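You operate a simulated robot arm through the tools that you are given. There is no shell and no other tool. Be economical: measure what you need, move in short steps, check, and stop when the job is done.

The job below is to be done with a simulated robot arm. You get a single attempt, and the scene is never put back.

TASK
Put one of the grey rings from the long bench in the blue crate there. Put the brass round flange from the long bench on the shelf of the long bench. Push the right machine door shut. Put one of the brass square flanges from the top of the beige bench on the top of the steel rack. Close the white drawer. Take the green gauge and put it on top of the yellow tin. Shut the left bench drawer. Take the grey lid from the steel tray and put it on the shelf under the mesh bench. Take the grey block from the top of the blue bench and put it on the deck of the dolly. Take the black tray on the top of the green belt and put it away on the short grey shelf. Open the brown tray, fetch the brass ring from there and set it on top of the brown carton on the top of the green belt and shut the tray again. Any order will do. Set down upright: green gauge.
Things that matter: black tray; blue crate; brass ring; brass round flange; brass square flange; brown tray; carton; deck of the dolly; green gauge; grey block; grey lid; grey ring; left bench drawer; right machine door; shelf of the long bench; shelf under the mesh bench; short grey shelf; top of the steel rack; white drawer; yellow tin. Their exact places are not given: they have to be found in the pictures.

The check looks at the end state, three seconds after you hand in, the way a careful person would. Anything else that was tipped, shoved, dropped, spilled or broken makes it a failure. A push-on lid holds only when it is set on centred and level and pressed home; a screw cap is set on level and turned clockwise until tight.

THE ROBOT
A 7-joint arm with a two-finger parallel gripper on a trunk, on a base that drives. Base frame: it is fixed to the floor where the robot stands at the start and does not move with it; the origin is under the middle of the robot, x ahead of it, y to its left, z up; the surface under the hand at the start is at about z = 85. Lengths are in cm, angles in degrees, forces in N, time in s.
With the tool pointing down near the work surface it reaches from about 42 to 90 cm from the robot's upright axis, wherever it stands. Its first joint turns from -115.0 to 115.0 degrees. Places, roughly: black tray (26x15x3 cm) [-270, -660, 100]; blue crate (40x26x13 cm) [60, -50, 90]; brass ring (6x6x2 cm) [-260, -710, 20]; brass round flange (7x7x3 cm) [60, -100, 90]; brass square flange (7x7x4 cm) [-710, -40, 80]; brown tray [-260, -730, 20]; carton (22x18x15 cm) [-270, -700, 100]; deck of the dolly [-580, -390, 20]; green gauge (3x4x6 cm) [-510, -150, 90]; grey block (8x5x3 cm) [-750, -360, 70]; grey lid (15x9x3 cm) [-500, -220, 90]; grey ring (6x6x2 cm) [60, 20, 90]; left bench drawer [-470, -190, 80]; right machine door [30, -490, 90]; shelf of the long bench [70, -10, 40]; shelf under the mesh bench [-470, 90, 30]; short grey shelf [-230, -510, 50]; top of the steel rack [-470, 190, 160]; white drawer [-670, -60, 70]; yellow tin [-450, 175, 150]. Payload 3.91 kg.
The TCP is the grasp point between the finger pads, 3 cm short of the fingertips. In the tool frame z runs along the fingers and y along their closing line. Largest opening 11 cm; finger width 2, thickness 1; the body of the gripper, 4.8 by 11.2 cm, starts 5.5 cm behind the TCP.
Orientation is that of the tool frame in the base frame, as a unit quaternion [x, y, z, w]. With the fingers straight down and closing along the base's y, the tool's x points along the base's -x, its y along +y and its z along -z.

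THE INTERFACE
- The arm moves only by the tool play_rows. Its argument "increments" is a list of rows, each a list of 2 entries, a list of its own where there are three numbers: the shift along the base's x, y, z in cm, then the turn, a rotation vector about the base's x, y, z in degrees. In form: [[[dx, dy, dz], [rx, ry, rz]], ...]. A call has 1 to 10 rows; each row shifts and turns the commanded pose from where the row before left it. "claw" is the opening, from 0 (shut) to 1 (fully open), set as the call begins (left out, the last holds). Rows are played at 5 a second. More than 5 cm and 8.6 degrees between two rows, or a gripper value outside its range, and nothing of the call is played. Where a pose cannot be reached the arm comes as near as it can. A force on the tool above 40 N (or 10 N above the force at the start of the call, whichever is more), or a blocked arm, ends the call early, and 0.2 s more pass. Each finger travels about 15.3 cm/s and halts on what it meets, pressing with about 41 N; the grip force reading is that of the motor and also rises with nothing between the fingers. The clock runs only during rows and for 0.2 s after the last one: add rows that do not move to give the fingers time. It gives the time, the measured TCP pose, the force on the tool (base axes), the opening and the grip force at its end, in the units of the frame above (readings bear some noise), with the torque about the TCP (base axes, N m) and any sound that the robot's microphone picked up.
- Cameras (640 x 400 px; columns grow to the right, rows downward): "scene" is now at [22.14, 15.71, 121.07]; the picture's right is [-0.50, -0.87, 0.00], its down [-0.33, 0.19, -0.92] and it looks along [0.80, -0.46, -0.38] (base axes); focal length 250 px, centre (320, 200). "wrist" rides on the gripper at [7.2, 1.7, -10.3] in the tool frame; the picture's right is [-0.23, 0.97, 0.00], its down [-0.76, -0.18, -0.62] and it looks along [-0.61, -0.14, 0.78] (tool axes); focal length 222 px, centre (320, 200).
- snapshot(camera): a new picture of that camera. It takes no simulated time.
- slide_trunk(by): slides the trunk up (or, below 0, down) by that many cm; the arm and the scene camera ride with it, the base frame stays. It gives what a move gives, with no picture.
- base_move(legs): drives the robot by 1 to 6 legs, each [ahead, left, turn to the left] in cm, cm and degrees, along the robot's own axes; the way and the turn of a leg run together, so that a leg with both is an arc; at most 150 cm and 180 degrees a leg. The arm and the cameras ride along, it lands a little off, and it stops where it bumps. It gives what a move gives.
- turn_head(pan, tilt): turns the head with the scene camera to pan (to the left, within 80 degrees either way) and tilt (down, from -29 to 69), counted from straight ahead of the robot. It gives what a move gives.
- locate(camera, pixels): for up to 12 pixels [column, row] of the newest picture of that camera ("zoom" is the newest enlarged one), the place [x, y, z] in the base frame of the surface seen there, good to about 0.3 cm. It takes no simulated time.
- enlarge(camera, box): a new picture of the part [left, top, right, bottom] of that camera's present view, enlarged. It takes no simulated time.
- hand_in(): hands the job in; it is judged then, once.

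Go step by step. Measure first, check grasps and placings, and put right what went wrong. The budget is 357 turns and 276 pictures, counting those below and the enlarged ones. Unless the task says otherwise, let go and move clear before handing in, and close with one line.

The tools are called as a command line: name --argument value ..., lists and objects as JSON in quotes. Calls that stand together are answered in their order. play_rows: Moves the arm, as the interface text tells. Its arguments: {"type":"object","properties":{"increments":{"type":"array"},"claw":{"type":"number"}},"required":["increments"]} The other tools are called the same way: slide_trunk (by) slides the trunk up or down; base_move (legs) drives the base; turn_head (pan, tilt) turns the head that bears the scene camera; snapshot (camera) takes a picture; locate (camera, pixels) gives the place of the surface under pixels of a picture; enlarge (camera, box) takes an enlarged picture of a part of a camera's view; hand_in () hands the job in.

At the start:

```text
time_s: 0.0
ee_pos: [59.98, -29.15, 118.97]
tcp_rot: [0.0, 1.0, 0.001, 0.0]
contact_force: [0.1, -0.1, 0.1]
wrist_torque: [0.01, 0.0, -0.01]
finger_gap: 10.98
gripper_force: 0.0
trunk travel left (down, up): [-52.5, 46.5]
robot x, y, heading: [-0.54, 0.11, 0.1]
head pan, tilt: [-29.9, 22.6]
```

scene: 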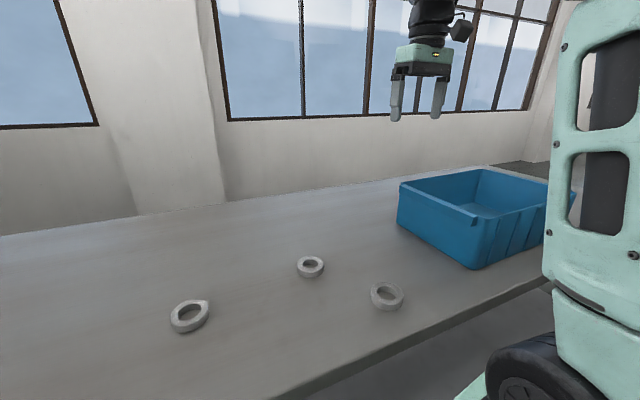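
wrist: 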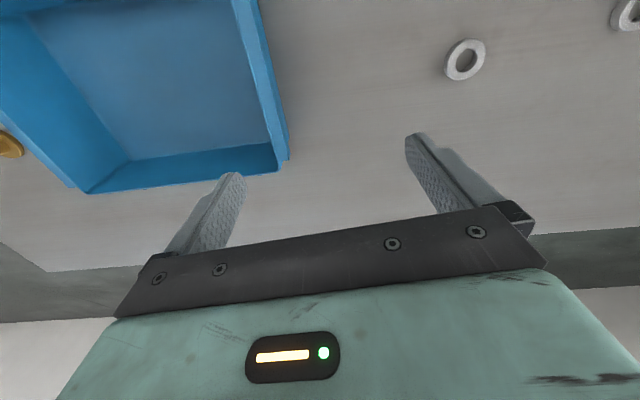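

The scene picture shows three grey rings near (310,266), (387,296), (189,315) and the blue crate near (480,210). I measure them.

locate --camera "scene" --pixels '[[299, 266], [322, 266], [310, 258], [310, 275], [387, 284], [387, 308], [189, 300], [189, 330], [400, 183], [473, 268], [480, 168], [480, 205]]'

locate --camera "wrist" --pixels '[[465, 43], [465, 78], [448, 60], [482, 60], [10, 143], [280, 160], [90, 190], [180, 80]]'

```text
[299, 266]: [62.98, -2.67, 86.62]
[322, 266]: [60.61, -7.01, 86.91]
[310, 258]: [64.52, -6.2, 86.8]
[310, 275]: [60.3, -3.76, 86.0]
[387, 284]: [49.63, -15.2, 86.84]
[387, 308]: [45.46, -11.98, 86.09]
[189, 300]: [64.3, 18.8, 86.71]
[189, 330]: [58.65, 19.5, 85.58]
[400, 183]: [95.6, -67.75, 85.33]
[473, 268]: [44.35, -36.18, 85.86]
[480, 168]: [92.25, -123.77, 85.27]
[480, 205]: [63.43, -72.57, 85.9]
```

```text
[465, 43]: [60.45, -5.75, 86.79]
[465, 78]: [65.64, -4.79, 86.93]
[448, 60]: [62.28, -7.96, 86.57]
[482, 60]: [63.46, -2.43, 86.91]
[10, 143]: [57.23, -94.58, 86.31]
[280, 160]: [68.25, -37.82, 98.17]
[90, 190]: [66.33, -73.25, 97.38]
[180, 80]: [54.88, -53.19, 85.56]
```

The nearest ring is centred around (62.9, -5.2), top 86.9, table 85. I move over it and check with the wrist camera.

play_rows --increments '[[[0.6, 4.8, 0], [0, 0, 0]], [[0.6, 4.8, -1], [0, 0, 0]], [[0.6, 4.8, -4], [0, 0, 0]], [[0.6, 4.8, -4], [0, 0, 0]], [[0.6, 4.75, -5], [0, 0, 0]], [[0, 0, -5], [0, 0, 0]], [[0, 0, 0], [0, 0, 0]]]' --claw 1

snapshot --camera "wrist"

```text
refused: row 3 steps farther than a row can; nothing moved
```

```text
273 pictures are left
```

wrist: 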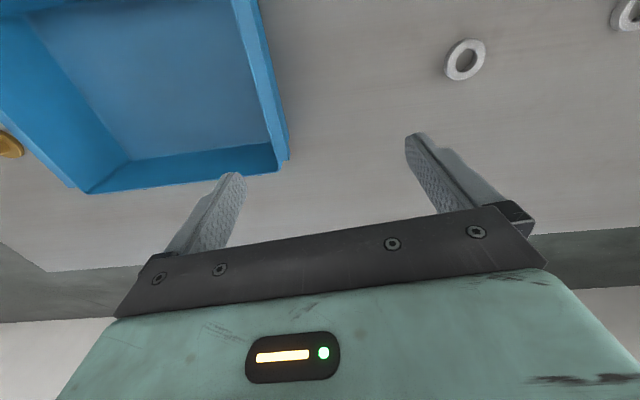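

The step norm was over 5 cm; I split the way into sideways then down.

play_rows --increments '[[[0.6, 4.8, 0], [0, 0, 0]], [[0.6, 4.8, 0], [0, 0, 0]], [[0.6, 4.8, 0], [0, 0, 0]], [[0.6, 4.8, 0], [0, 0, 0]], [[0.6, 4.75, 0], [0, 0, 0]], [[0, 0, -5], [0, 0, 0]], [[0, 0, -5], [0, 0, 0]], [[0, 0, -5], [0, 0, 0]], [[0, 0, -5], [0, 0, 0]], [[0, 0, 0], [0, 0, 0]]]' --claw 1

snapshot --camera "wrist"

```text
time_s: 2.2
ee_pos: [62.89, -5.41, 98.94]
tcp_rot: [0.0, 1.0, 0.001, 0.0]
contact_force: [0.3, -0.8, 0.3]
wrist_torque: [-0.02, 0.01, -0.03]
finger_gap: 11.02
gripper_force: 0.2
trunk travel left (down, up): [-52.5, 46.5]
robot x, y, heading: [0.04, 0.28, -0.1]
head pan, tilt: [-29.9, 22.6]
```

```text
272 pictures are left
```

wrist: 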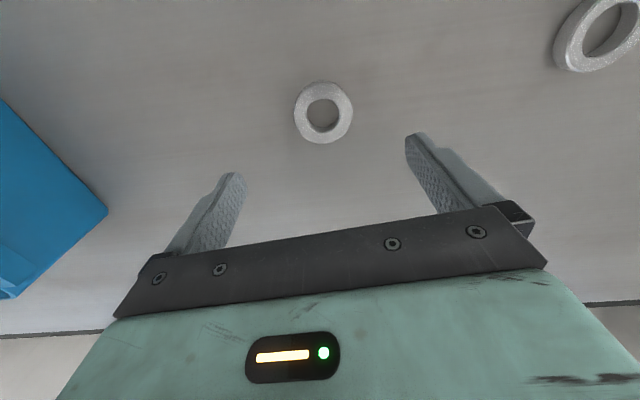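

locate --camera "wrist" --pixels '[[297, 112], [350, 112], [322, 84], [324, 140], [322, 110]]'

```text
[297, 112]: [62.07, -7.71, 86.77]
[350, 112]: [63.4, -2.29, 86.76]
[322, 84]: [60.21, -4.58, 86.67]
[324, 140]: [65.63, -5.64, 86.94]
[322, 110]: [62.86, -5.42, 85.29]
```

Ring centre is about (62.8,-5.1), in line. I go down, close and lift.

play_rows --increments '[[[0, 0.3, -4], [0, 0, 0]], [[0, 0, -4], [0, 0, 0]], [[0, 0, -2.5], [0, 0, 0]], [[0, 0, 0], [0, 0, 0]], [[0, 0, 0], [0, 0, 0]]]'

play_rows --increments '[[[0, 0, 0], [0, 0, 0]], [[0, 0, 0], [0, 0, 0]], [[0, 0, 0], [0, 0, 0]], [[0, 0, 4], [0, 0, 0]], [[0, 0, 5], [0, 0, 0]], [[0, 0, 5], [0, 0, 0]], [[0, 0, 5], [0, 0, 0]], [[0, 0, 0], [0, 0, 0]]]' --claw 0

snapshot --camera "wrist"

```text
time_s: 3.4
ee_pos: [63.06, -4.81, 88.5]
tcp_rot: [0.0, 1.0, 0.0, 0.0]
contact_force: [0.2, 0.4, 0.3]
wrist_torque: [0.03, 0.02, -0.03]
finger_gap: 11.0
gripper_force: 0.0
trunk travel left (down, up): [-52.5, 46.5]
robot x, y, heading: [-0.15, 0.03, 0.0]
head pan, tilt: [-29.9, 22.6]
```

```text
time_s: 5.2
ee_pos: [62.92, -4.8, 107.48]
tcp_rot: [0.0, 1.0, 0.0, 0.0]
contact_force: [-0.1, 0.3, -0.8]
wrist_torque: [0.03, -0.04, 0.01]
finger_gap: 0.0
gripper_force: 37.6
trunk travel left (down, up): [-52.5, 46.5]
robot x, y, heading: [0.18, -0.0, 0.2]
head pan, tilt: [-29.9, 22.6]
```

```text
271 pictures are left
```

wrist: 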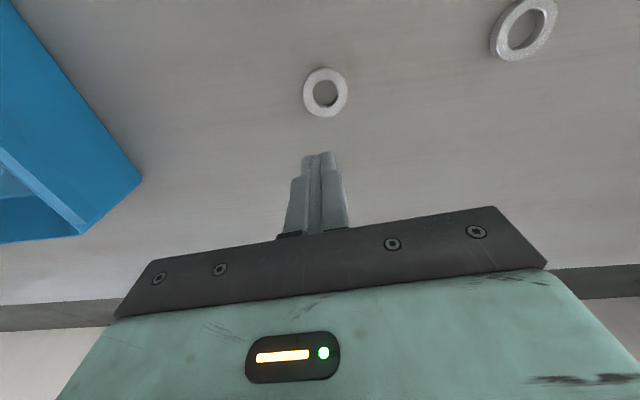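

The fingers shut on nothing and the ring is still there at (325,93). I measure ring and fingertips.

locate --camera "wrist" --pixels '[[304, 93], [347, 93], [325, 70], [326, 116], [319, 155], [319, 175], [450, 100]]'

snapshot --camera "scene"

```text
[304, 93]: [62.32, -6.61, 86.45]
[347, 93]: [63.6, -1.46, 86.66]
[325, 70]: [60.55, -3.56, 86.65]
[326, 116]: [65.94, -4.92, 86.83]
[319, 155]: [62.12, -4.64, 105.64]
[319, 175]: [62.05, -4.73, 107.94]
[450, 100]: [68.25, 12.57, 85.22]
```

```text
270 pictures are left
```

scene: 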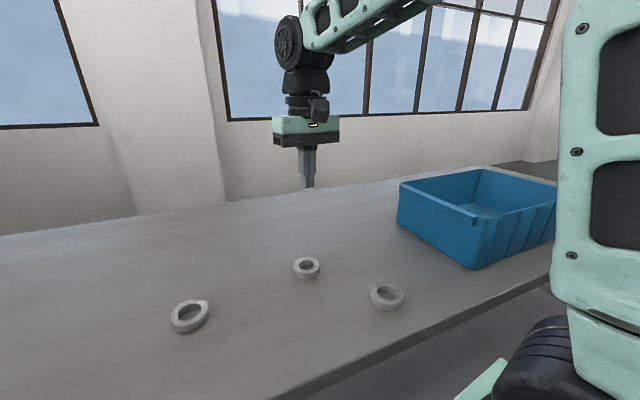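

The ring slid out beneath the rounded tips (it is now at about (63.1,-4.0)). I go lower this time, till the tips just about touch.

play_rows --increments '[[[0.2, 0.7, -5], [0, 0, 0]], [[0, 0, -5], [0, 0, 0]], [[0, 0, -5], [0, 0, 0]], [[0, 0, -2.5], [0, 0, 0]], [[0, 0, -1], [0, 0, 0]], [[0, 0, -0.5], [0, 0, 0]], [[0, 0, 0], [0, 0, 0]]]' --claw 1

```text
refused: row 1 steps farther than a row can; nothing moved
```

play_rows --increments '[[[0.2, 0.7, -4.5], [0, 0, 0]], [[0, 0, -5], [0, 0, 0]], [[0, 0, -5], [0, 0, 0]], [[0, 0, -3], [0, 0, 0]], [[0, 0, -1.5], [0, 0, 0]], [[0, 0, -0.4], [0, 0, 0]], [[0, 0, 0], [0, 0, 0]]]' --claw 1

snapshot --camera "wrist"

```text
time_s: 6.8
ee_pos: [63.16, -4.19, 88.15]
tcp_rot: [-0.001, 1.0, 0.001, 0.0]
contact_force: [-0.3, -0.6, -1.2]
wrist_torque: [0.0, 0.0, 0.0]
finger_gap: 10.99
gripper_force: 0.0
trunk travel left (down, up): [-52.5, 46.5]
robot x, y, heading: [-0.3, -0.23, -0.2]
head pan, tilt: [-29.9, 22.6]
```

```text
269 pictures are left
```

wrist: 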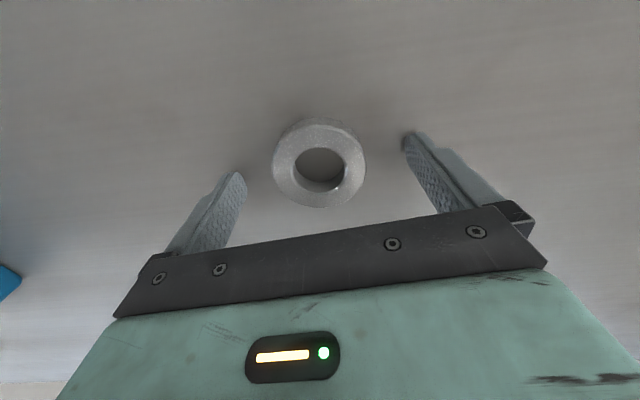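

play_rows --increments '[[[0, 0, -0.2], [0, 0, 0]], [[0, 0, 0], [0, 0, 0]], [[0, 0, 0], [0, 0, 0]], [[0, 0, 0], [0, 0, 0]]]' --claw 0

snapshot --camera "wrist"

```text
time_s: 7.8
ee_pos: [63.11, -4.07, 87.95]
tcp_rot: [-0.001, 1.0, -0.001, 0.001]
contact_force: [1.7, 0.3, 10.0]
wrist_torque: [-0.09, 0.21, -0.04]
finger_gap: 5.79
gripper_force: 41.6
trunk travel left (down, up): [-52.5, 46.5]
robot x, y, heading: [0.2, -0.37, -0.1]
head pan, tilt: [-29.9, 22.6]
```

```text
268 pictures are left
```

wrist: 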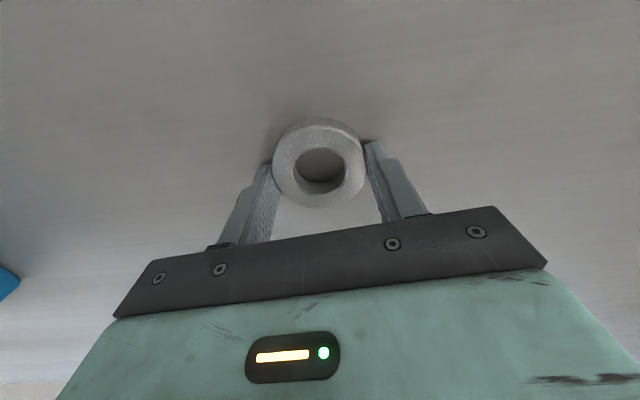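

Gap 5.8: gripped. I lift and check.

play_rows --increments '[[[0, 0, 2], [0, 0, 0]], [[0, 0, 4], [0, 0, 0]], [[0, 0, 5], [0, 0, 0]], [[0, 0, 5], [0, 0, 0]], [[0, 0, 5], [0, 0, 0]], [[0, 0, 3], [0, 0, 0]], [[0, 0, 0], [0, 0, 0]]]'

snapshot --camera "wrist"

```text
time_s: 9.4
ee_pos: [63.12, -4.16, 112.16]
tcp_rot: [0.0, 1.0, 0.0, 0.0]
contact_force: [0.1, -0.9, -0.5]
wrist_torque: [0.01, 0.01, 0.0]
finger_gap: 5.79
gripper_force: 41.0
trunk travel left (down, up): [-52.5, 46.5]
robot x, y, heading: [0.07, 0.06, 0.1]
head pan, tilt: [-29.9, 22.6]
```

```text
267 pictures are left
```

wrist: 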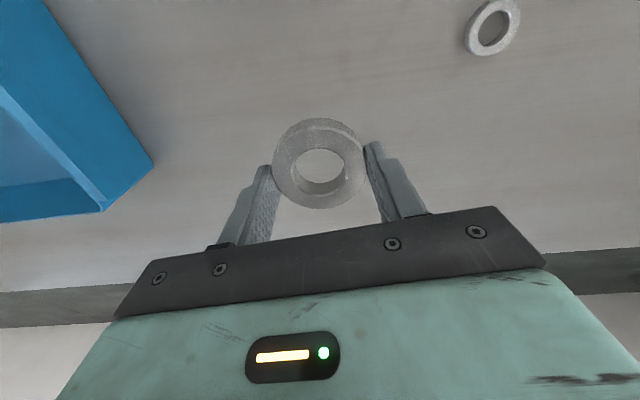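

The ring hangs in the fingers. I carry it over the crate.

play_rows --increments '[[[-0.7, -4.9, 0], [0, 0, 0]], [[-0.7, -4.9, 0], [0, 0, 0]], [[-0.7, -4.9, 0], [0, 0, 0]], [[-0.7, -4.9, 0], [0, 0, 0]], [[-0.7, -4.9, 0], [0, 0, 0]], [[-0.7, -4.9, 0], [0, 0, 0]], [[-0.7, -4.9, 0], [0, 0, 0]], [[-0.7, -4.9, 0], [0, 0, 0]], [[-0.7, -4.9, 0], [0, 0, 0]], [[-0.7, -4.9, 0], [0, 0, 0]]]'

snapshot --camera "wrist"

```text
time_s: 11.6
ee_pos: [56.1, -53.12, 112.13]
tcp_rot: [0.001, 1.0, 0.0, 0.001]
contact_force: [0.2, 1.2, -0.1]
wrist_torque: [-0.07, -0.01, 0.02]
finger_gap: 5.76
gripper_force: 40.6
trunk travel left (down, up): [-52.5, 46.5]
robot x, y, heading: [0.04, 0.23, 0.1]
head pan, tilt: [-29.9, 22.6]
```

```text
266 pictures are left
```

wrist: 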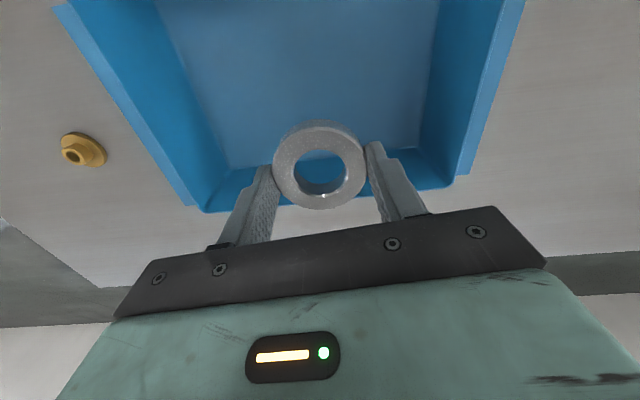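

play_rows --increments '[[[-1, 0, -4.8], [0, 0, 0]], [[0, 0, -5], [0, 0, 0]], [[0, 0, -5], [0, 0, 0]], [[0, 0, -4.5], [0, 0, 0]], [[0, 0, -2], [0, 0, 0]], [[0, 0, -1], [0, 0, 0]], [[0, 0, 0], [0, 0, 0]]]'

snapshot --camera "wrist"

```text
time_s: 13.2
ee_pos: [55.0, -53.03, 89.61]
tcp_rot: [0.0, 1.0, 0.0, 0.0]
contact_force: [0.3, -0.5, -1.0]
wrist_torque: [-0.01, 0.0, 0.02]
finger_gap: 5.76
gripper_force: 41.0
trunk travel left (down, up): [-52.5, 46.5]
robot x, y, heading: [0.08, 0.09, 0.0]
head pan, tilt: [-29.9, 22.6]
```

```text
265 pictures are left
```

wrist: 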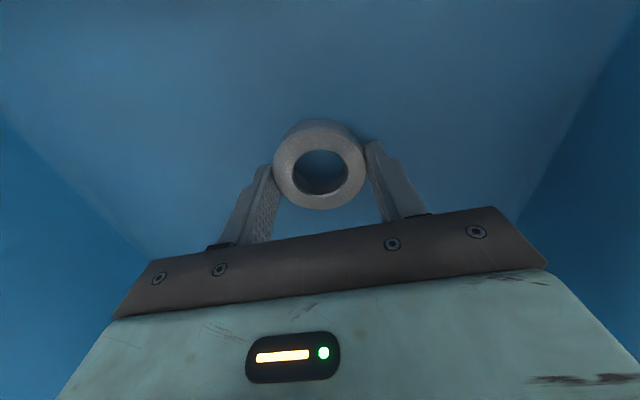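

About 1 cm above the floor; I lower, release and rise.

play_rows --increments '[[[0, 0, -0.7], [0, 0, 0]], [[0, 0, 0], [0, 0, 0]]]'

play_rows --increments '[[[0, 0, 0], [0, 0, 0]], [[0, 0, 0], [0, 0, 0]], [[0, 0, 4], [0, 0, 0]], [[0, 0, 5], [0, 0, 0]], [[0, 0, 5], [0, 0, 0]], [[0, 0, 5], [0, 0, 0]], [[0, 0, 4], [0, 0, 0]], [[0, 0, 0], [0, 0, 0]]]' --claw 0.8

snapshot --camera "wrist"

```text
time_s: 13.8
ee_pos: [55.06, -53.05, 89.0]
tcp_rot: [0.001, 1.0, 0.0, 0.0]
contact_force: [0.9, 0.4, -1.5]
wrist_torque: [0.0, 0.03, -0.04]
finger_gap: 5.8
gripper_force: 40.6
trunk travel left (down, up): [-52.5, 46.5]
robot x, y, heading: [-0.13, 0.05, 0.1]
head pan, tilt: [-29.9, 22.6]
```

```text
time_s: 15.6
ee_pos: [55.2, -53.09, 112.14]
tcp_rot: [-0.001, 1.0, 0.0, 0.0]
contact_force: [-0.4, 0.0, 0.1]
wrist_torque: [-0.02, 0.02, 0.01]
finger_gap: 8.79
gripper_force: 0.0
trunk travel left (down, up): [-52.5, 46.5]
robot x, y, heading: [0.15, -0.15, -0.1]
head pan, tilt: [-29.9, 22.6]
```

```text
264 pictures are left
```

wrist: 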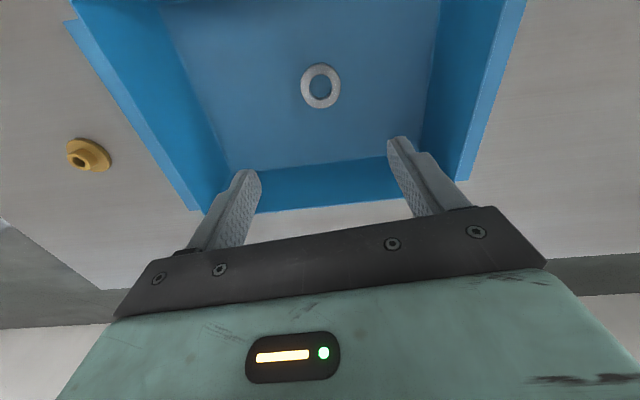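

Ring lies in the crate. Now the round flange at about (57,-95); I look right before driving there.

turn_head --pan -75 --tilt 25

snapshot --camera "scene"

locate --camera "wrist" --pixels '[[68, 148], [110, 158], [90, 140], [88, 170], [78, 160], [100, 287]]'

```text
time_s: 16.7
ee_pos: [55.24, -53.2, 112.08]
tcp_rot: [0.0, 1.0, 0.0, 0.0]
contact_force: [1.1, -0.5, -0.3]
wrist_torque: [-0.06, -0.04, 0.0]
finger_gap: 8.81
gripper_force: 0.0
trunk travel left (down, up): [-52.5, 46.5]
robot x, y, heading: [0.14, 0.08, 0.2]
head pan, tilt: [-75.0, 25.0]
```

```text
263 pictures are left
```

scene: 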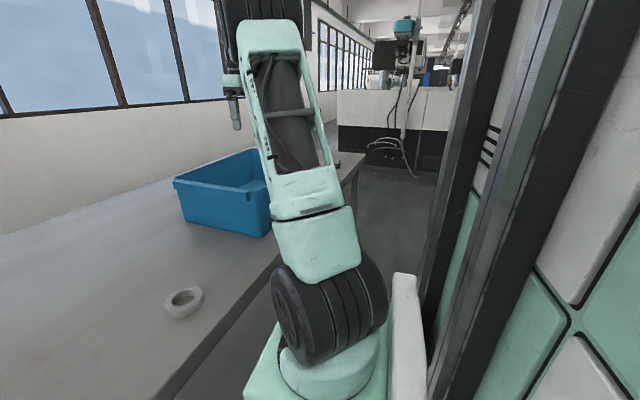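

```text
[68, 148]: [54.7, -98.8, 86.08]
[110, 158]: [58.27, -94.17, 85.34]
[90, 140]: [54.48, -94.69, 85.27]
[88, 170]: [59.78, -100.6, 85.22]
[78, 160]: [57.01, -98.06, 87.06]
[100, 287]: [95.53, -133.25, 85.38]
```

The aisle to the right looks free. I swing the arm ahead, then drive 80 cm right.

play_rows --increments '[[[0.2, 4.8, 0], [0, 0, 0]], [[0.2, 4.8, 0], [0, 0, 0]], [[0.2, 4.8, 0], [0, 0, 0]], [[0.2, 4.8, 0], [0, 0, 0]], [[0.2, 4.8, 0], [0, 0, 0]], [[0.2, 4.8, 0], [0, 0, 0]], [[0.2, 4.8, 0], [0, 0, 0]], [[0.2, 4.8, 0], [0, 0, 0]]]'

base_move --legs '[[0, -80, 0]]'

turn_head --pan -20 --tilt 40

snapshot --camera "wrist"

snapshot --camera "scene"

```text
time_s: 18.5
ee_pos: [56.76, -14.75, 112.06]
tcp_rot: [0.001, 1.0, -0.001, 0.0]
contact_force: [0.5, 0.7, 0.2]
wrist_torque: [0.01, -0.01, 0.0]
finger_gap: 8.77
gripper_force: 0.1
trunk travel left (down, up): [-52.5, 46.5]
robot x, y, heading: [-0.35, -0.14, 0.1]
head pan, tilt: [-75.0, 25.0]
```

```text
time_s: 22.8
ee_pos: [56.2, -94.15, 111.98]
tcp_rot: [0.005, 1.0, 0.001, 0.0]
contact_force: [-0.5, -1.4, 0.2]
wrist_torque: [0.02, -0.03, 0.02]
finger_gap: 8.8
gripper_force: 0.0
trunk travel left (down, up): [-52.5, 46.5]
robot x, y, heading: [-0.63, -78.71, -0.3]
head pan, tilt: [-75.0, 25.0]
```

```text
time_s: 24.0
ee_pos: [56.26, -94.24, 111.96]
tcp_rot: [0.005, 1.0, 0.0, 0.0]
contact_force: [0.0, -0.9, 0.4]
wrist_torque: [0.0, 0.0, 0.0]
finger_gap: 8.81
gripper_force: 0.2
trunk travel left (down, up): [-52.5, 46.5]
robot x, y, heading: [-0.75, -78.93, -0.6]
head pan, tilt: [-20.0, 40.0]
```

```text
262 pictures are left
```

wrist: 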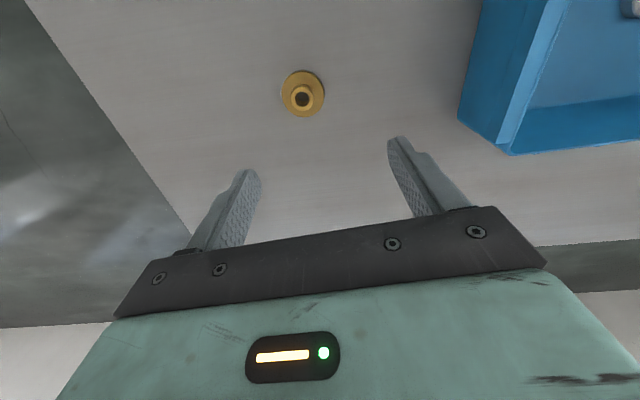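

```text
261 pictures are left
```

scene: 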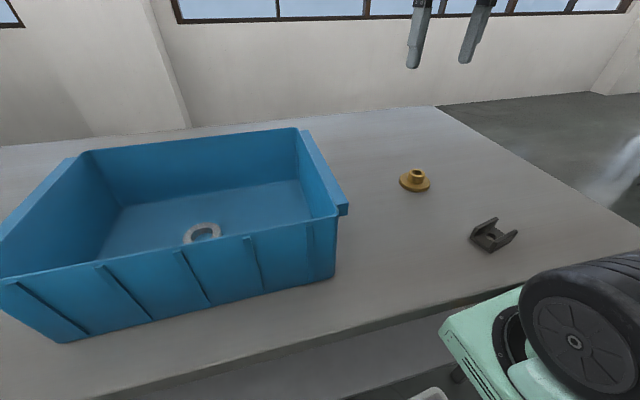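

The flange is at wrist (303,92) / scene (415,180). I measure it and the shelf below.

locate --camera "wrist" --pixels '[[282, 92], [324, 92], [303, 70], [303, 116], [302, 98], [302, 87]]'

locate --camera "scene" --pixels '[[400, 183], [431, 185], [416, 172], [490, 240], [350, 370], [280, 380], [430, 340], [300, 345], [220, 395]]'

```text
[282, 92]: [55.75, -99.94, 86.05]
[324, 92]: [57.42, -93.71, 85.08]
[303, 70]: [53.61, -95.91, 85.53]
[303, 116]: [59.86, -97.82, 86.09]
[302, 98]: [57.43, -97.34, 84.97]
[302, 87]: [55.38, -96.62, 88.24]
```

```text
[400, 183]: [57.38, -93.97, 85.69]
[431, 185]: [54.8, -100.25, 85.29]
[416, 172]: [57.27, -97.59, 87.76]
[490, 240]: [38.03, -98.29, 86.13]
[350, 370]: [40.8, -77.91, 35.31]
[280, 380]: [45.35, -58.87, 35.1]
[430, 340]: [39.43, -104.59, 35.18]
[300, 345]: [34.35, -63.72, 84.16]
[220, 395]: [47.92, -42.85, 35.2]
```

Flange centre is (56.7,-96.8), hub 86–88.2; the shelf below lies at z≈35.2, from x≈39. I'll grip the hub with the tool tilted forward 45°, so it can be set level on the shelf.

play_rows --increments '[[[0, -0.5, -2], [0, -7.5, 0]], [[0, -0.5, -2], [0, -7.5, 0]], [[0, -0.5, -2], [0, -7.5, 0]], [[0, -0.5, -2], [0, -7.5, 0]], [[-0.5, -0.5, -2], [0, -7.5, 0]], [[-0.5, 0, -2], [0, -7.5, 0]], [[0, 0, -2], [0, 0, 0]], [[0, 0, 0], [0, 0, 0]]]' --claw 0.7

snapshot --camera "wrist"

snapshot --camera "scene"

```text
time_s: 25.8
ee_pos: [56.72, -97.08, 98.64]
tcp_rot: [0.004, 0.924, 0.001, 0.382]
contact_force: [0.3, -0.9, -0.2]
wrist_torque: [-0.01, 0.02, -0.01]
finger_gap: 7.7
gripper_force: 0.1
out of reach, approached as far as the arm can: row 5, 6, 7
trunk travel left (down, up): [-52.5, 46.5]
robot x, y, heading: [-0.45, -78.92, -0.5]
head pan, tilt: [-20.0, 40.0]
```

```text
260 pictures are left
```

wrist: 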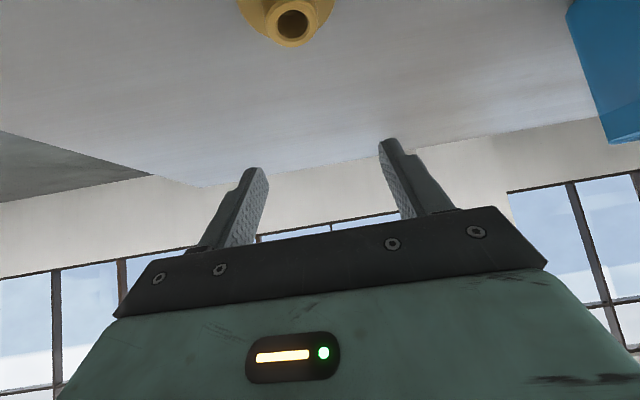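

```text
259 pictures are left
```

scene: 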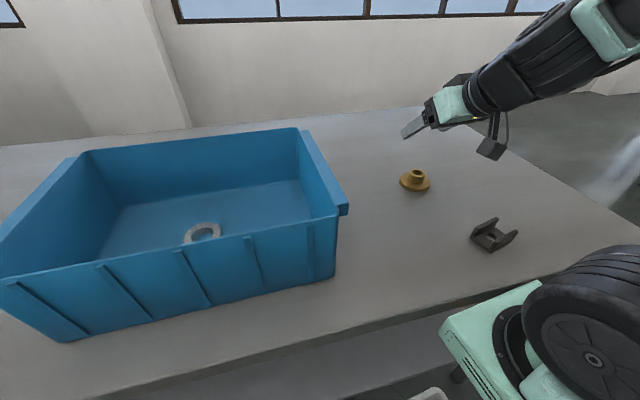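

The tilted pose is too near the robot to be reached. I want to back off, so I check the room beside the robot.

turn_head --pan -80 --tilt 40

snapshot --camera "scene"

locate --camera "scene" --pixels '[[450, 100], [500, 300], [600, 200], [600, 380], [400, 50], [560, 100]]'

turn_head --pan 80 --tilt 40

snapshot --camera "scene"

locate --camera "scene" --pixels '[[20, 200], [60, 350], [150, 200], [250, 300], [320, 200], [200, 380], [50, 100]]'

```text
time_s: 27.1
ee_pos: [56.85, -96.9, 98.67]
tcp_rot: [0.005, 0.924, 0.0, 0.383]
contact_force: [-0.1, -0.5, 1.0]
wrist_torque: [0.02, -0.01, 0.0]
finger_gap: 7.69
gripper_force: 0.1
trunk travel left (down, up): [-52.5, 46.5]
robot x, y, heading: [-0.15, -79.13, -0.6]
head pan, tilt: [-80.0, 40.0]
```

```text
258 pictures are left
```

scene: 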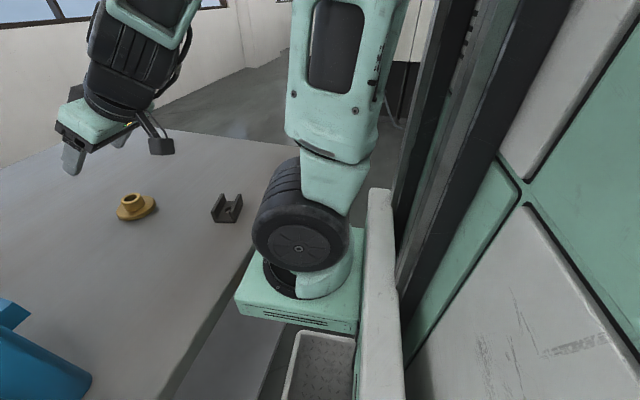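

```text
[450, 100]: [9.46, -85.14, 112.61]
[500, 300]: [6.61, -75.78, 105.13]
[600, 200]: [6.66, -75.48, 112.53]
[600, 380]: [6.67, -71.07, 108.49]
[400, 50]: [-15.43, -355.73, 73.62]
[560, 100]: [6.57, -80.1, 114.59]
```

```text
time_s: 29.6
ee_pos: [56.69, -96.83, 98.6]
tcp_rot: [0.004, 0.924, 0.001, 0.382]
contact_force: [0.6, -0.7, 0.2]
wrist_torque: [-0.01, -0.04, -0.01]
finger_gap: 7.71
gripper_force: 0.1
trunk travel left (down, up): [-52.5, 46.5]
robot x, y, heading: [-0.48, -78.62, -0.7]
head pan, tilt: [80.0, 40.0]
```

```text
257 pictures are left
```

scene: 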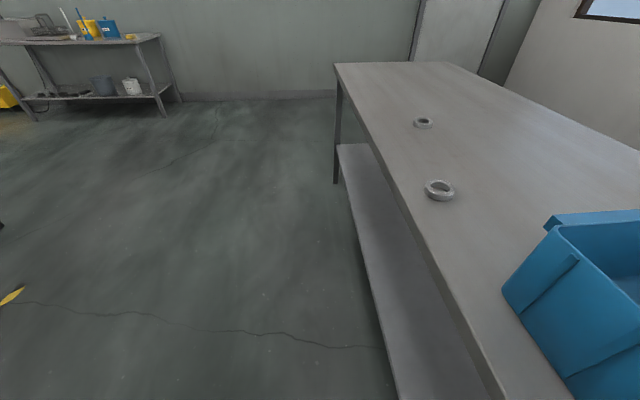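

```text
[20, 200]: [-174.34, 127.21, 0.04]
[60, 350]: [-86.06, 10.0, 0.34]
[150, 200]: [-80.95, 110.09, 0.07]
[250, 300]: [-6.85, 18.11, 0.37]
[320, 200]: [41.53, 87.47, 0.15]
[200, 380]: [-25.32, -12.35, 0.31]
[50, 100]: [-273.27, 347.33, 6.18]
```

The "wall" is the robot's own mast; the floor behind is open. I back off 20 cm and reach out again.

base_move --legs '[[-20, 0, 0.5]]'

turn_head --pan -20 --tilt 40

play_rows --increments '[[[5, 0, 0], [0, 0, 0]], [[5, 0, 0], [0, 0, 0]], [[5, 0, 0], [0, 0, 0]], [[2, 0, 0], [0, 0, 0]], [[0, 0, 0], [0, 0, 0]]]'

snapshot --camera "wrist"

```text
time_s: 31.2
ee_pos: [36.83, -96.71, 98.66]
tcp_rot: [0.002, 0.924, 0.002, 0.382]
contact_force: [0.3, -0.9, -0.8]
wrist_torque: [0.01, -0.01, -0.01]
finger_gap: 7.7
gripper_force: 0.1
trunk travel left (down, up): [-52.5, 46.5]
robot x, y, heading: [-20.36, -78.45, -0.4]
head pan, tilt: [80.0, 40.0]
```

```text
time_s: 32.9
ee_pos: [36.79, -96.67, 98.6]
tcp_rot: [0.003, 0.924, 0.002, 0.382]
contact_force: [0.0, -0.8, 0.3]
wrist_torque: [0.01, -0.01, 0.0]
finger_gap: 7.7
gripper_force: 0.0
trunk travel left (down, up): [-52.5, 46.5]
robot x, y, heading: [-20.53, -78.44, -0.3]
head pan, tilt: [-20.0, 40.0]
```

```text
time_s: 34.1
ee_pos: [54.07, -96.56, 98.58]
tcp_rot: [0.002, 0.924, 0.003, 0.382]
contact_force: [-0.1, -0.6, 0.2]
wrist_torque: [-0.01, 0.01, -0.01]
finger_gap: 7.69
gripper_force: 0.1
trunk travel left (down, up): [-52.5, 46.5]
robot x, y, heading: [-20.59, -78.62, 0.1]
head pan, tilt: [-20.0, 40.0]
```

```text
256 pictures are left
```

wrist: 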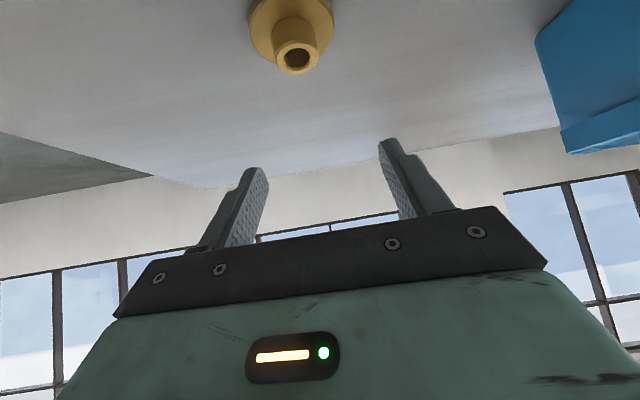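

locate --camera "wrist" --pixels '[[275, 57], [318, 57], [297, 73], [297, 45], [252, 30], [334, 25], [292, 58]]'

```text
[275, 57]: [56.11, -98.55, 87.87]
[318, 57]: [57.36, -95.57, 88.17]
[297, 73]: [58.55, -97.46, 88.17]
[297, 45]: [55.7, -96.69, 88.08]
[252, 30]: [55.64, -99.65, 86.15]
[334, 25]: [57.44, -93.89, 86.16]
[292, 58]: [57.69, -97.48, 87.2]
```

Hub centre (56.9,-97.05), top 88.1, disc top 86.15. I go down and grip.

play_rows --increments '[[[1.4, -0.45, -3], [0, 0, 0]], [[0, 0, -3.5], [0, 0, 0]], [[0, 0, -2.3], [0, 0, 0]], [[0, 0, -0.5], [0, 0, 0]], [[0, 0, 0], [0, 0, 0]]]'

play_rows --increments '[[[0, 0, 0], [0, 0, 0]], [[0, 0, 0], [0, 0, 0]], [[0, 0, 0], [0, 0, 0]]]' --claw 0

snapshot --camera "wrist"

```text
time_s: 35.3
ee_pos: [55.26, -97.13, 89.36]
tcp_rot: [0.002, 0.924, 0.002, 0.382]
contact_force: [1.0, 0.4, 0.5]
wrist_torque: [-0.01, 0.0, 0.04]
finger_gap: 7.73
gripper_force: 0.1
trunk travel left (down, up): [-52.5, 46.5]
robot x, y, heading: [-20.65, -78.73, -0.4]
head pan, tilt: [-20.0, 40.0]
```

```text
time_s: 36.1
ee_pos: [55.29, -97.12, 89.51]
tcp_rot: [0.003, 0.924, 0.002, 0.382]
contact_force: [0.7, 1.6, 0.5]
wrist_torque: [-0.07, 0.01, 0.01]
finger_gap: 3.32
gripper_force: 41.4
trunk travel left (down, up): [-52.5, 46.5]
robot x, y, heading: [-20.12, -78.99, -0.2]
head pan, tilt: [-20.0, 40.0]
```

```text
255 pictures are left
```

wrist: 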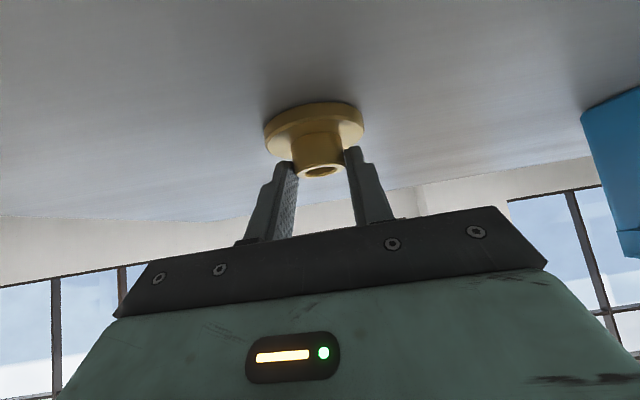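

Gripped at 3.32 cm. I lift.

play_rows --increments '[[[0, 0, 1], [0, 0, 0]], [[0, 0, 3], [0, 0, 0]], [[0, 0, 4], [0, 0, 0]], [[0, 0, 4], [0, 0, 0]], [[0, 0, 0], [0, 0, 0]]]'

snapshot --camera "wrist"

snapshot --camera "scene"

```text
time_s: 37.3
ee_pos: [55.32, -97.21, 101.37]
tcp_rot: [0.003, 0.924, 0.002, 0.383]
contact_force: [-0.3, 0.5, -2.6]
wrist_torque: [0.0, 0.08, 0.01]
finger_gap: 3.29
gripper_force: 41.1
trunk travel left (down, up): [-52.5, 46.5]
robot x, y, heading: [-20.12, -78.93, -0.1]
head pan, tilt: [-20.0, 40.0]
```

```text
254 pictures are left
```

wrist: 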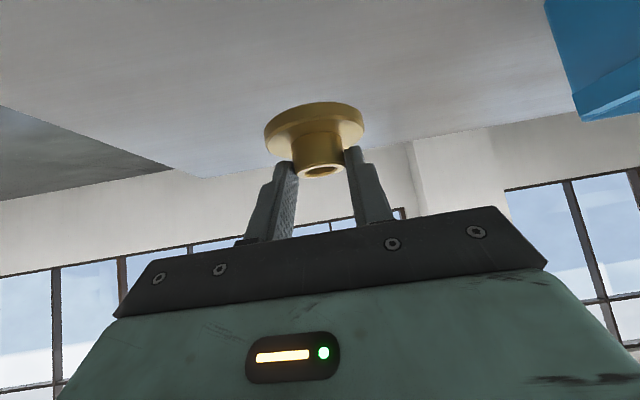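

```text
253 pictures are left
```

scene: 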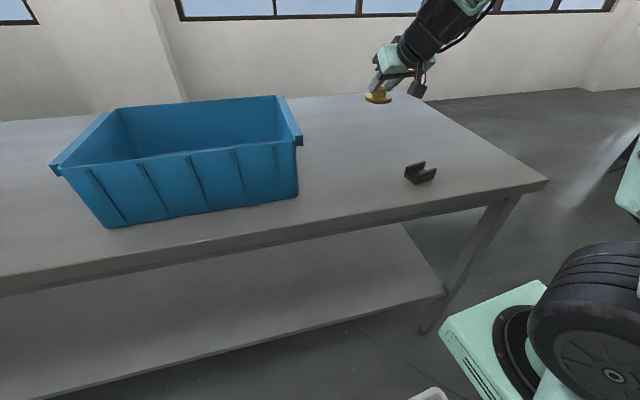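

Held level. I measure the shelf and the bench front edge.

locate --camera "scene" --pixels '[[440, 285], [300, 260], [300, 335], [200, 300], [380, 225], [350, 243], [350, 228], [545, 180], [425, 325], [100, 385]]'

base_move --legs '[[-45, 12, 0]]'

slide_trunk --by -50

snapshot --camera "scene"

```text
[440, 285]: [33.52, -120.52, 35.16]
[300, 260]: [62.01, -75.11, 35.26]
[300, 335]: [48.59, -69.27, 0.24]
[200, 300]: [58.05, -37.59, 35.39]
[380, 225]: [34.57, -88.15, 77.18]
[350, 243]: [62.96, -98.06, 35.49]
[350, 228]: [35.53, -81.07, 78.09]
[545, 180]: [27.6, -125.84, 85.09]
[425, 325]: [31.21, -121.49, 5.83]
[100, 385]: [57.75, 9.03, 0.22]
```

```text
time_s: 40.1
ee_pos: [10.25, -84.54, 101.36]
tcp_rot: [-0.001, 0.924, 0.004, 0.382]
contact_force: [-0.2, 0.1, -3.6]
wrist_torque: [-0.01, 0.07, -0.01]
finger_gap: 3.28
gripper_force: 41.1
trunk travel left (down, up): [-52.5, 46.5]
robot x, y, heading: [-65.84, -66.91, 0.1]
head pan, tilt: [-20.0, 40.0]
```

```text
refused: -50 is not a number from -40 to 40
```

```text
252 pictures are left
```

scene: 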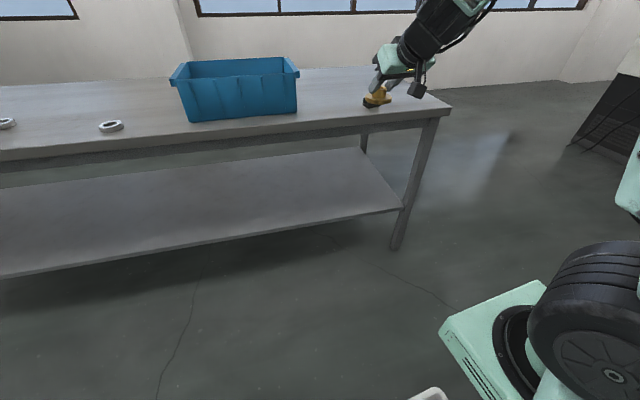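

slide_trunk --by -40

slide_trunk --by -9

snapshot --camera "scene"

```text
time_s: 44.0
ee_pos: [10.34, -84.46, 61.31]
tcp_rot: [-0.002, 0.925, 0.004, 0.381]
contact_force: [-0.1, 0.8, -3.3]
wrist_torque: [0.01, 0.1, 0.01]
finger_gap: 3.32
gripper_force: 41.2
trunk travel left (down, up): [-12.5, 86.5]
robot x, y, heading: [-65.56, -66.88, 0.4]
head pan, tilt: [-20.0, 40.0]
```

```text
time_s: 45.2
ee_pos: [10.19, -84.51, 52.39]
tcp_rot: [-0.002, 0.924, 0.004, 0.382]
contact_force: [1.0, 0.1, -3.4]
wrist_torque: [0.01, 0.05, -0.05]
finger_gap: 3.26
gripper_force: 41.3
trunk travel left (down, up): [-3.5, 95.5]
robot x, y, heading: [-65.47, -66.61, 0.1]
head pan, tilt: [-20.0, 40.0]
```

```text
251 pictures are left
```

scene: 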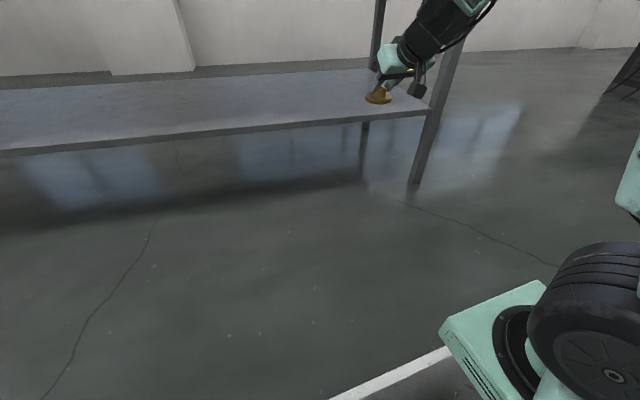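

turn_head --pan -30 --tilt 0

snapshot --camera "scene"

```text
time_s: 46.3
ee_pos: [10.18, -84.4, 52.32]
tcp_rot: [-0.002, 0.924, 0.004, 0.382]
contact_force: [-0.3, 0.0, -4.0]
wrist_torque: [-0.01, 0.04, -0.06]
finger_gap: 3.29
gripper_force: 40.8
trunk travel left (down, up): [-3.5, 95.5]
robot x, y, heading: [-65.6, -66.98, -0.2]
head pan, tilt: [-30.0, 0.0]
```

```text
250 pictures are left
```

scene: 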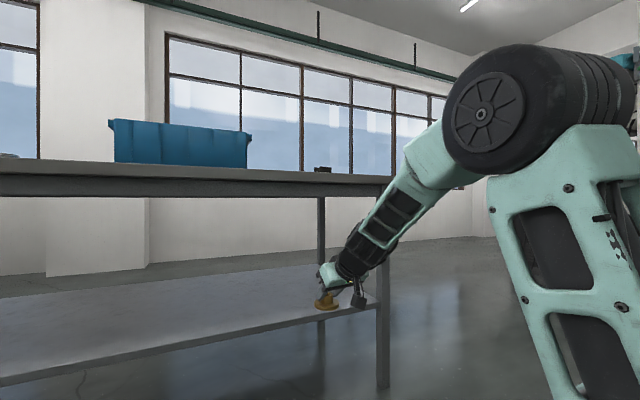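

Forearm is clear below the bench level where it will enter. I drive 38 cm forward.

base_move --legs '[[20, 2, 0]]'

base_move --legs '[[18, 0, 0]]'

turn_head --pan -30 --tilt 15

snapshot --camera "scene"

snapshot --camera "wrist"

```text
time_s: 47.9
ee_pos: [30.12, -82.09, 52.31]
tcp_rot: [-0.004, 0.924, 0.004, 0.381]
contact_force: [-0.7, 0.4, -3.5]
wrist_torque: [0.01, 0.06, 0.01]
finger_gap: 3.31
gripper_force: 41.0
trunk travel left (down, up): [-3.5, 95.5]
robot x, y, heading: [-45.93, -64.44, 0.4]
head pan, tilt: [-30.0, 0.0]
```

```text
time_s: 49.4
ee_pos: [48.04, -81.88, 52.32]
tcp_rot: [-0.003, 0.924, 0.004, 0.382]
contact_force: [-0.6, -0.3, -4.2]
wrist_torque: [-0.03, 0.06, -0.01]
finger_gap: 3.3
gripper_force: 40.7
trunk travel left (down, up): [-3.5, 95.5]
robot x, y, heading: [-27.62, -64.49, 0.5]
head pan, tilt: [-30.0, 0.0]
```

```text
time_s: 50.1
ee_pos: [48.26, -81.88, 52.33]
tcp_rot: [-0.003, 0.924, 0.005, 0.382]
contact_force: [0.2, 0.0, -2.8]
wrist_torque: [0.0, 0.06, 0.0]
finger_gap: 3.32
gripper_force: 40.7
trunk travel left (down, up): [-3.5, 95.5]
robot x, y, heading: [-27.41, -64.81, 0.5]
head pan, tilt: [-30.0, 15.0]
```

```text
249 pictures are left
```

scene: 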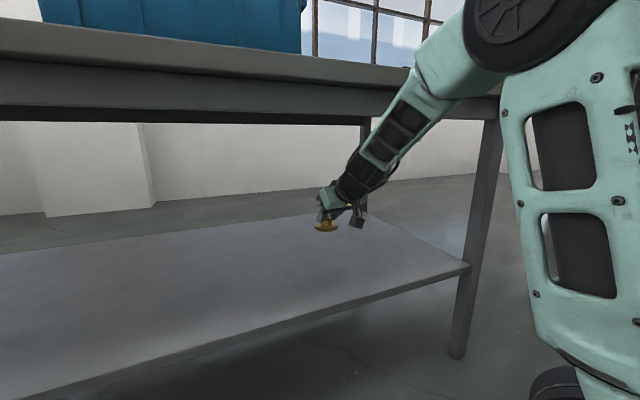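

```text
248 pictures are left
```

wrist: 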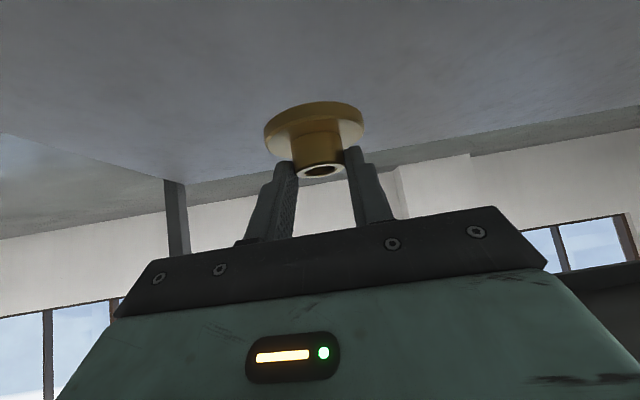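

Over the shelf; I lower 12.3 cm and then creep.

play_rows --increments '[[[0, 0, -3], [0, 0, 0]], [[0, 0, -3], [0, 0, 0]], [[0, 0, -3], [0, 0, 0]], [[0, 0, -2], [0, 0, 0]], [[0, 0, -1], [0, 0, 0]], [[0, 0, -0.3], [0, 0, 0]], [[0, 0, 0], [0, 0, 0]]]'

play_rows --increments '[[[0, 0, -0.2], [0, 0, 0]], [[0, 0, -0.1], [0, 0, 0]], [[0, 0, 0], [0, 0, 0]]]'

snapshot --camera "wrist"

```text
time_s: 51.7
ee_pos: [48.16, -81.93, 40.06]
tcp_rot: [-0.002, 0.924, 0.004, 0.382]
contact_force: [0.9, -0.2, -3.7]
wrist_torque: [-0.01, 0.05, 0.03]
finger_gap: 3.3
gripper_force: 41.0
trunk travel left (down, up): [-3.5, 95.5]
robot x, y, heading: [-27.47, -64.65, 0.3]
head pan, tilt: [-30.0, 15.0]
```

```text
time_s: 52.5
ee_pos: [48.3, -81.88, 39.8]
tcp_rot: [-0.003, 0.924, 0.004, 0.382]
contact_force: [1.1, -0.1, -2.2]
wrist_torque: [-0.01, 0.0, -0.01]
finger_gap: 3.29
gripper_force: 40.7
trunk travel left (down, up): [-3.5, 95.5]
robot x, y, heading: [-27.66, -64.54, 0.0]
head pan, tilt: [-30.0, 15.0]
```

```text
247 pictures are left
```

wrist: 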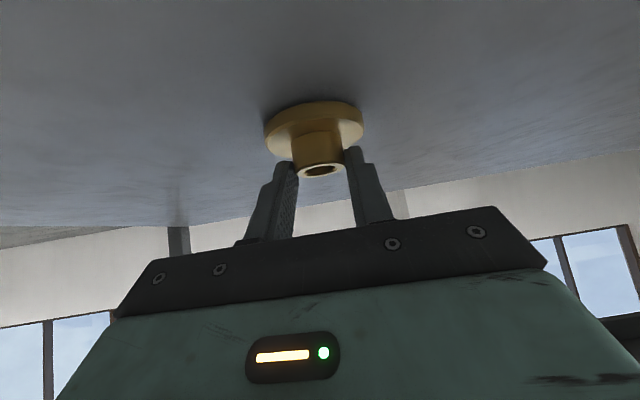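

Nearly touching; a last 0.2 cm, then release and retreat straight up and back.

play_rows --increments '[[[0, 0, -0.15], [0, 0, 0]], [[0, 0, 0], [0, 0, 0]]]'

play_rows --increments '[[[0, 0, 0], [0, 0, 0]], [[0, 0, 0], [0, 0, 0]], [[0, 0, 2], [0, 0, 0]], [[0, 0, 4], [0, 0, 0]], [[0, 0, 4], [0, 0, 0]], [[0, 0, 2], [0, 0, 0]], [[0, 0, 0], [0, 0, 0]]]' --claw 0.75

snapshot --camera "wrist"

```text
time_s: 53.1
ee_pos: [48.34, -81.99, 39.61]
tcp_rot: [-0.004, 0.924, 0.005, 0.382]
contact_force: [-0.3, -1.2, -2.9]
wrist_torque: [-0.01, 0.07, 0.0]
finger_gap: 3.3
gripper_force: 41.4
trunk travel left (down, up): [-3.5, 95.5]
robot x, y, heading: [-27.31, -64.22, 0.6]
head pan, tilt: [-30.0, 15.0]
```

```text
time_s: 54.7
ee_pos: [48.25, -81.99, 51.57]
tcp_rot: [-0.002, 0.924, 0.004, 0.382]
contact_force: [-0.1, 0.4, 0.6]
wrist_torque: [-0.02, -0.01, 0.01]
finger_gap: 8.27
gripper_force: 0.0
trunk travel left (down, up): [-3.5, 95.5]
robot x, y, heading: [-27.93, -64.77, 0.5]
head pan, tilt: [-30.0, 15.0]
```

```text
246 pictures are left
```

wrist: 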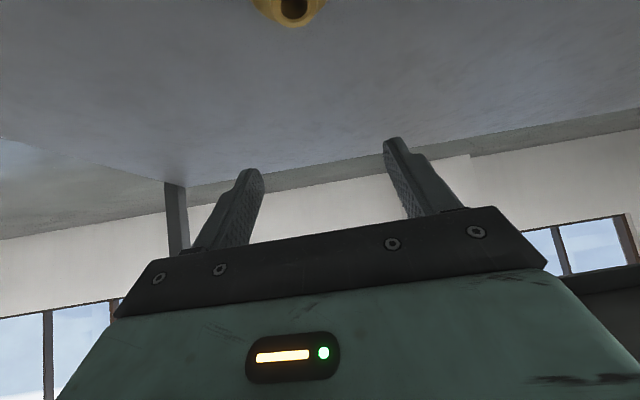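

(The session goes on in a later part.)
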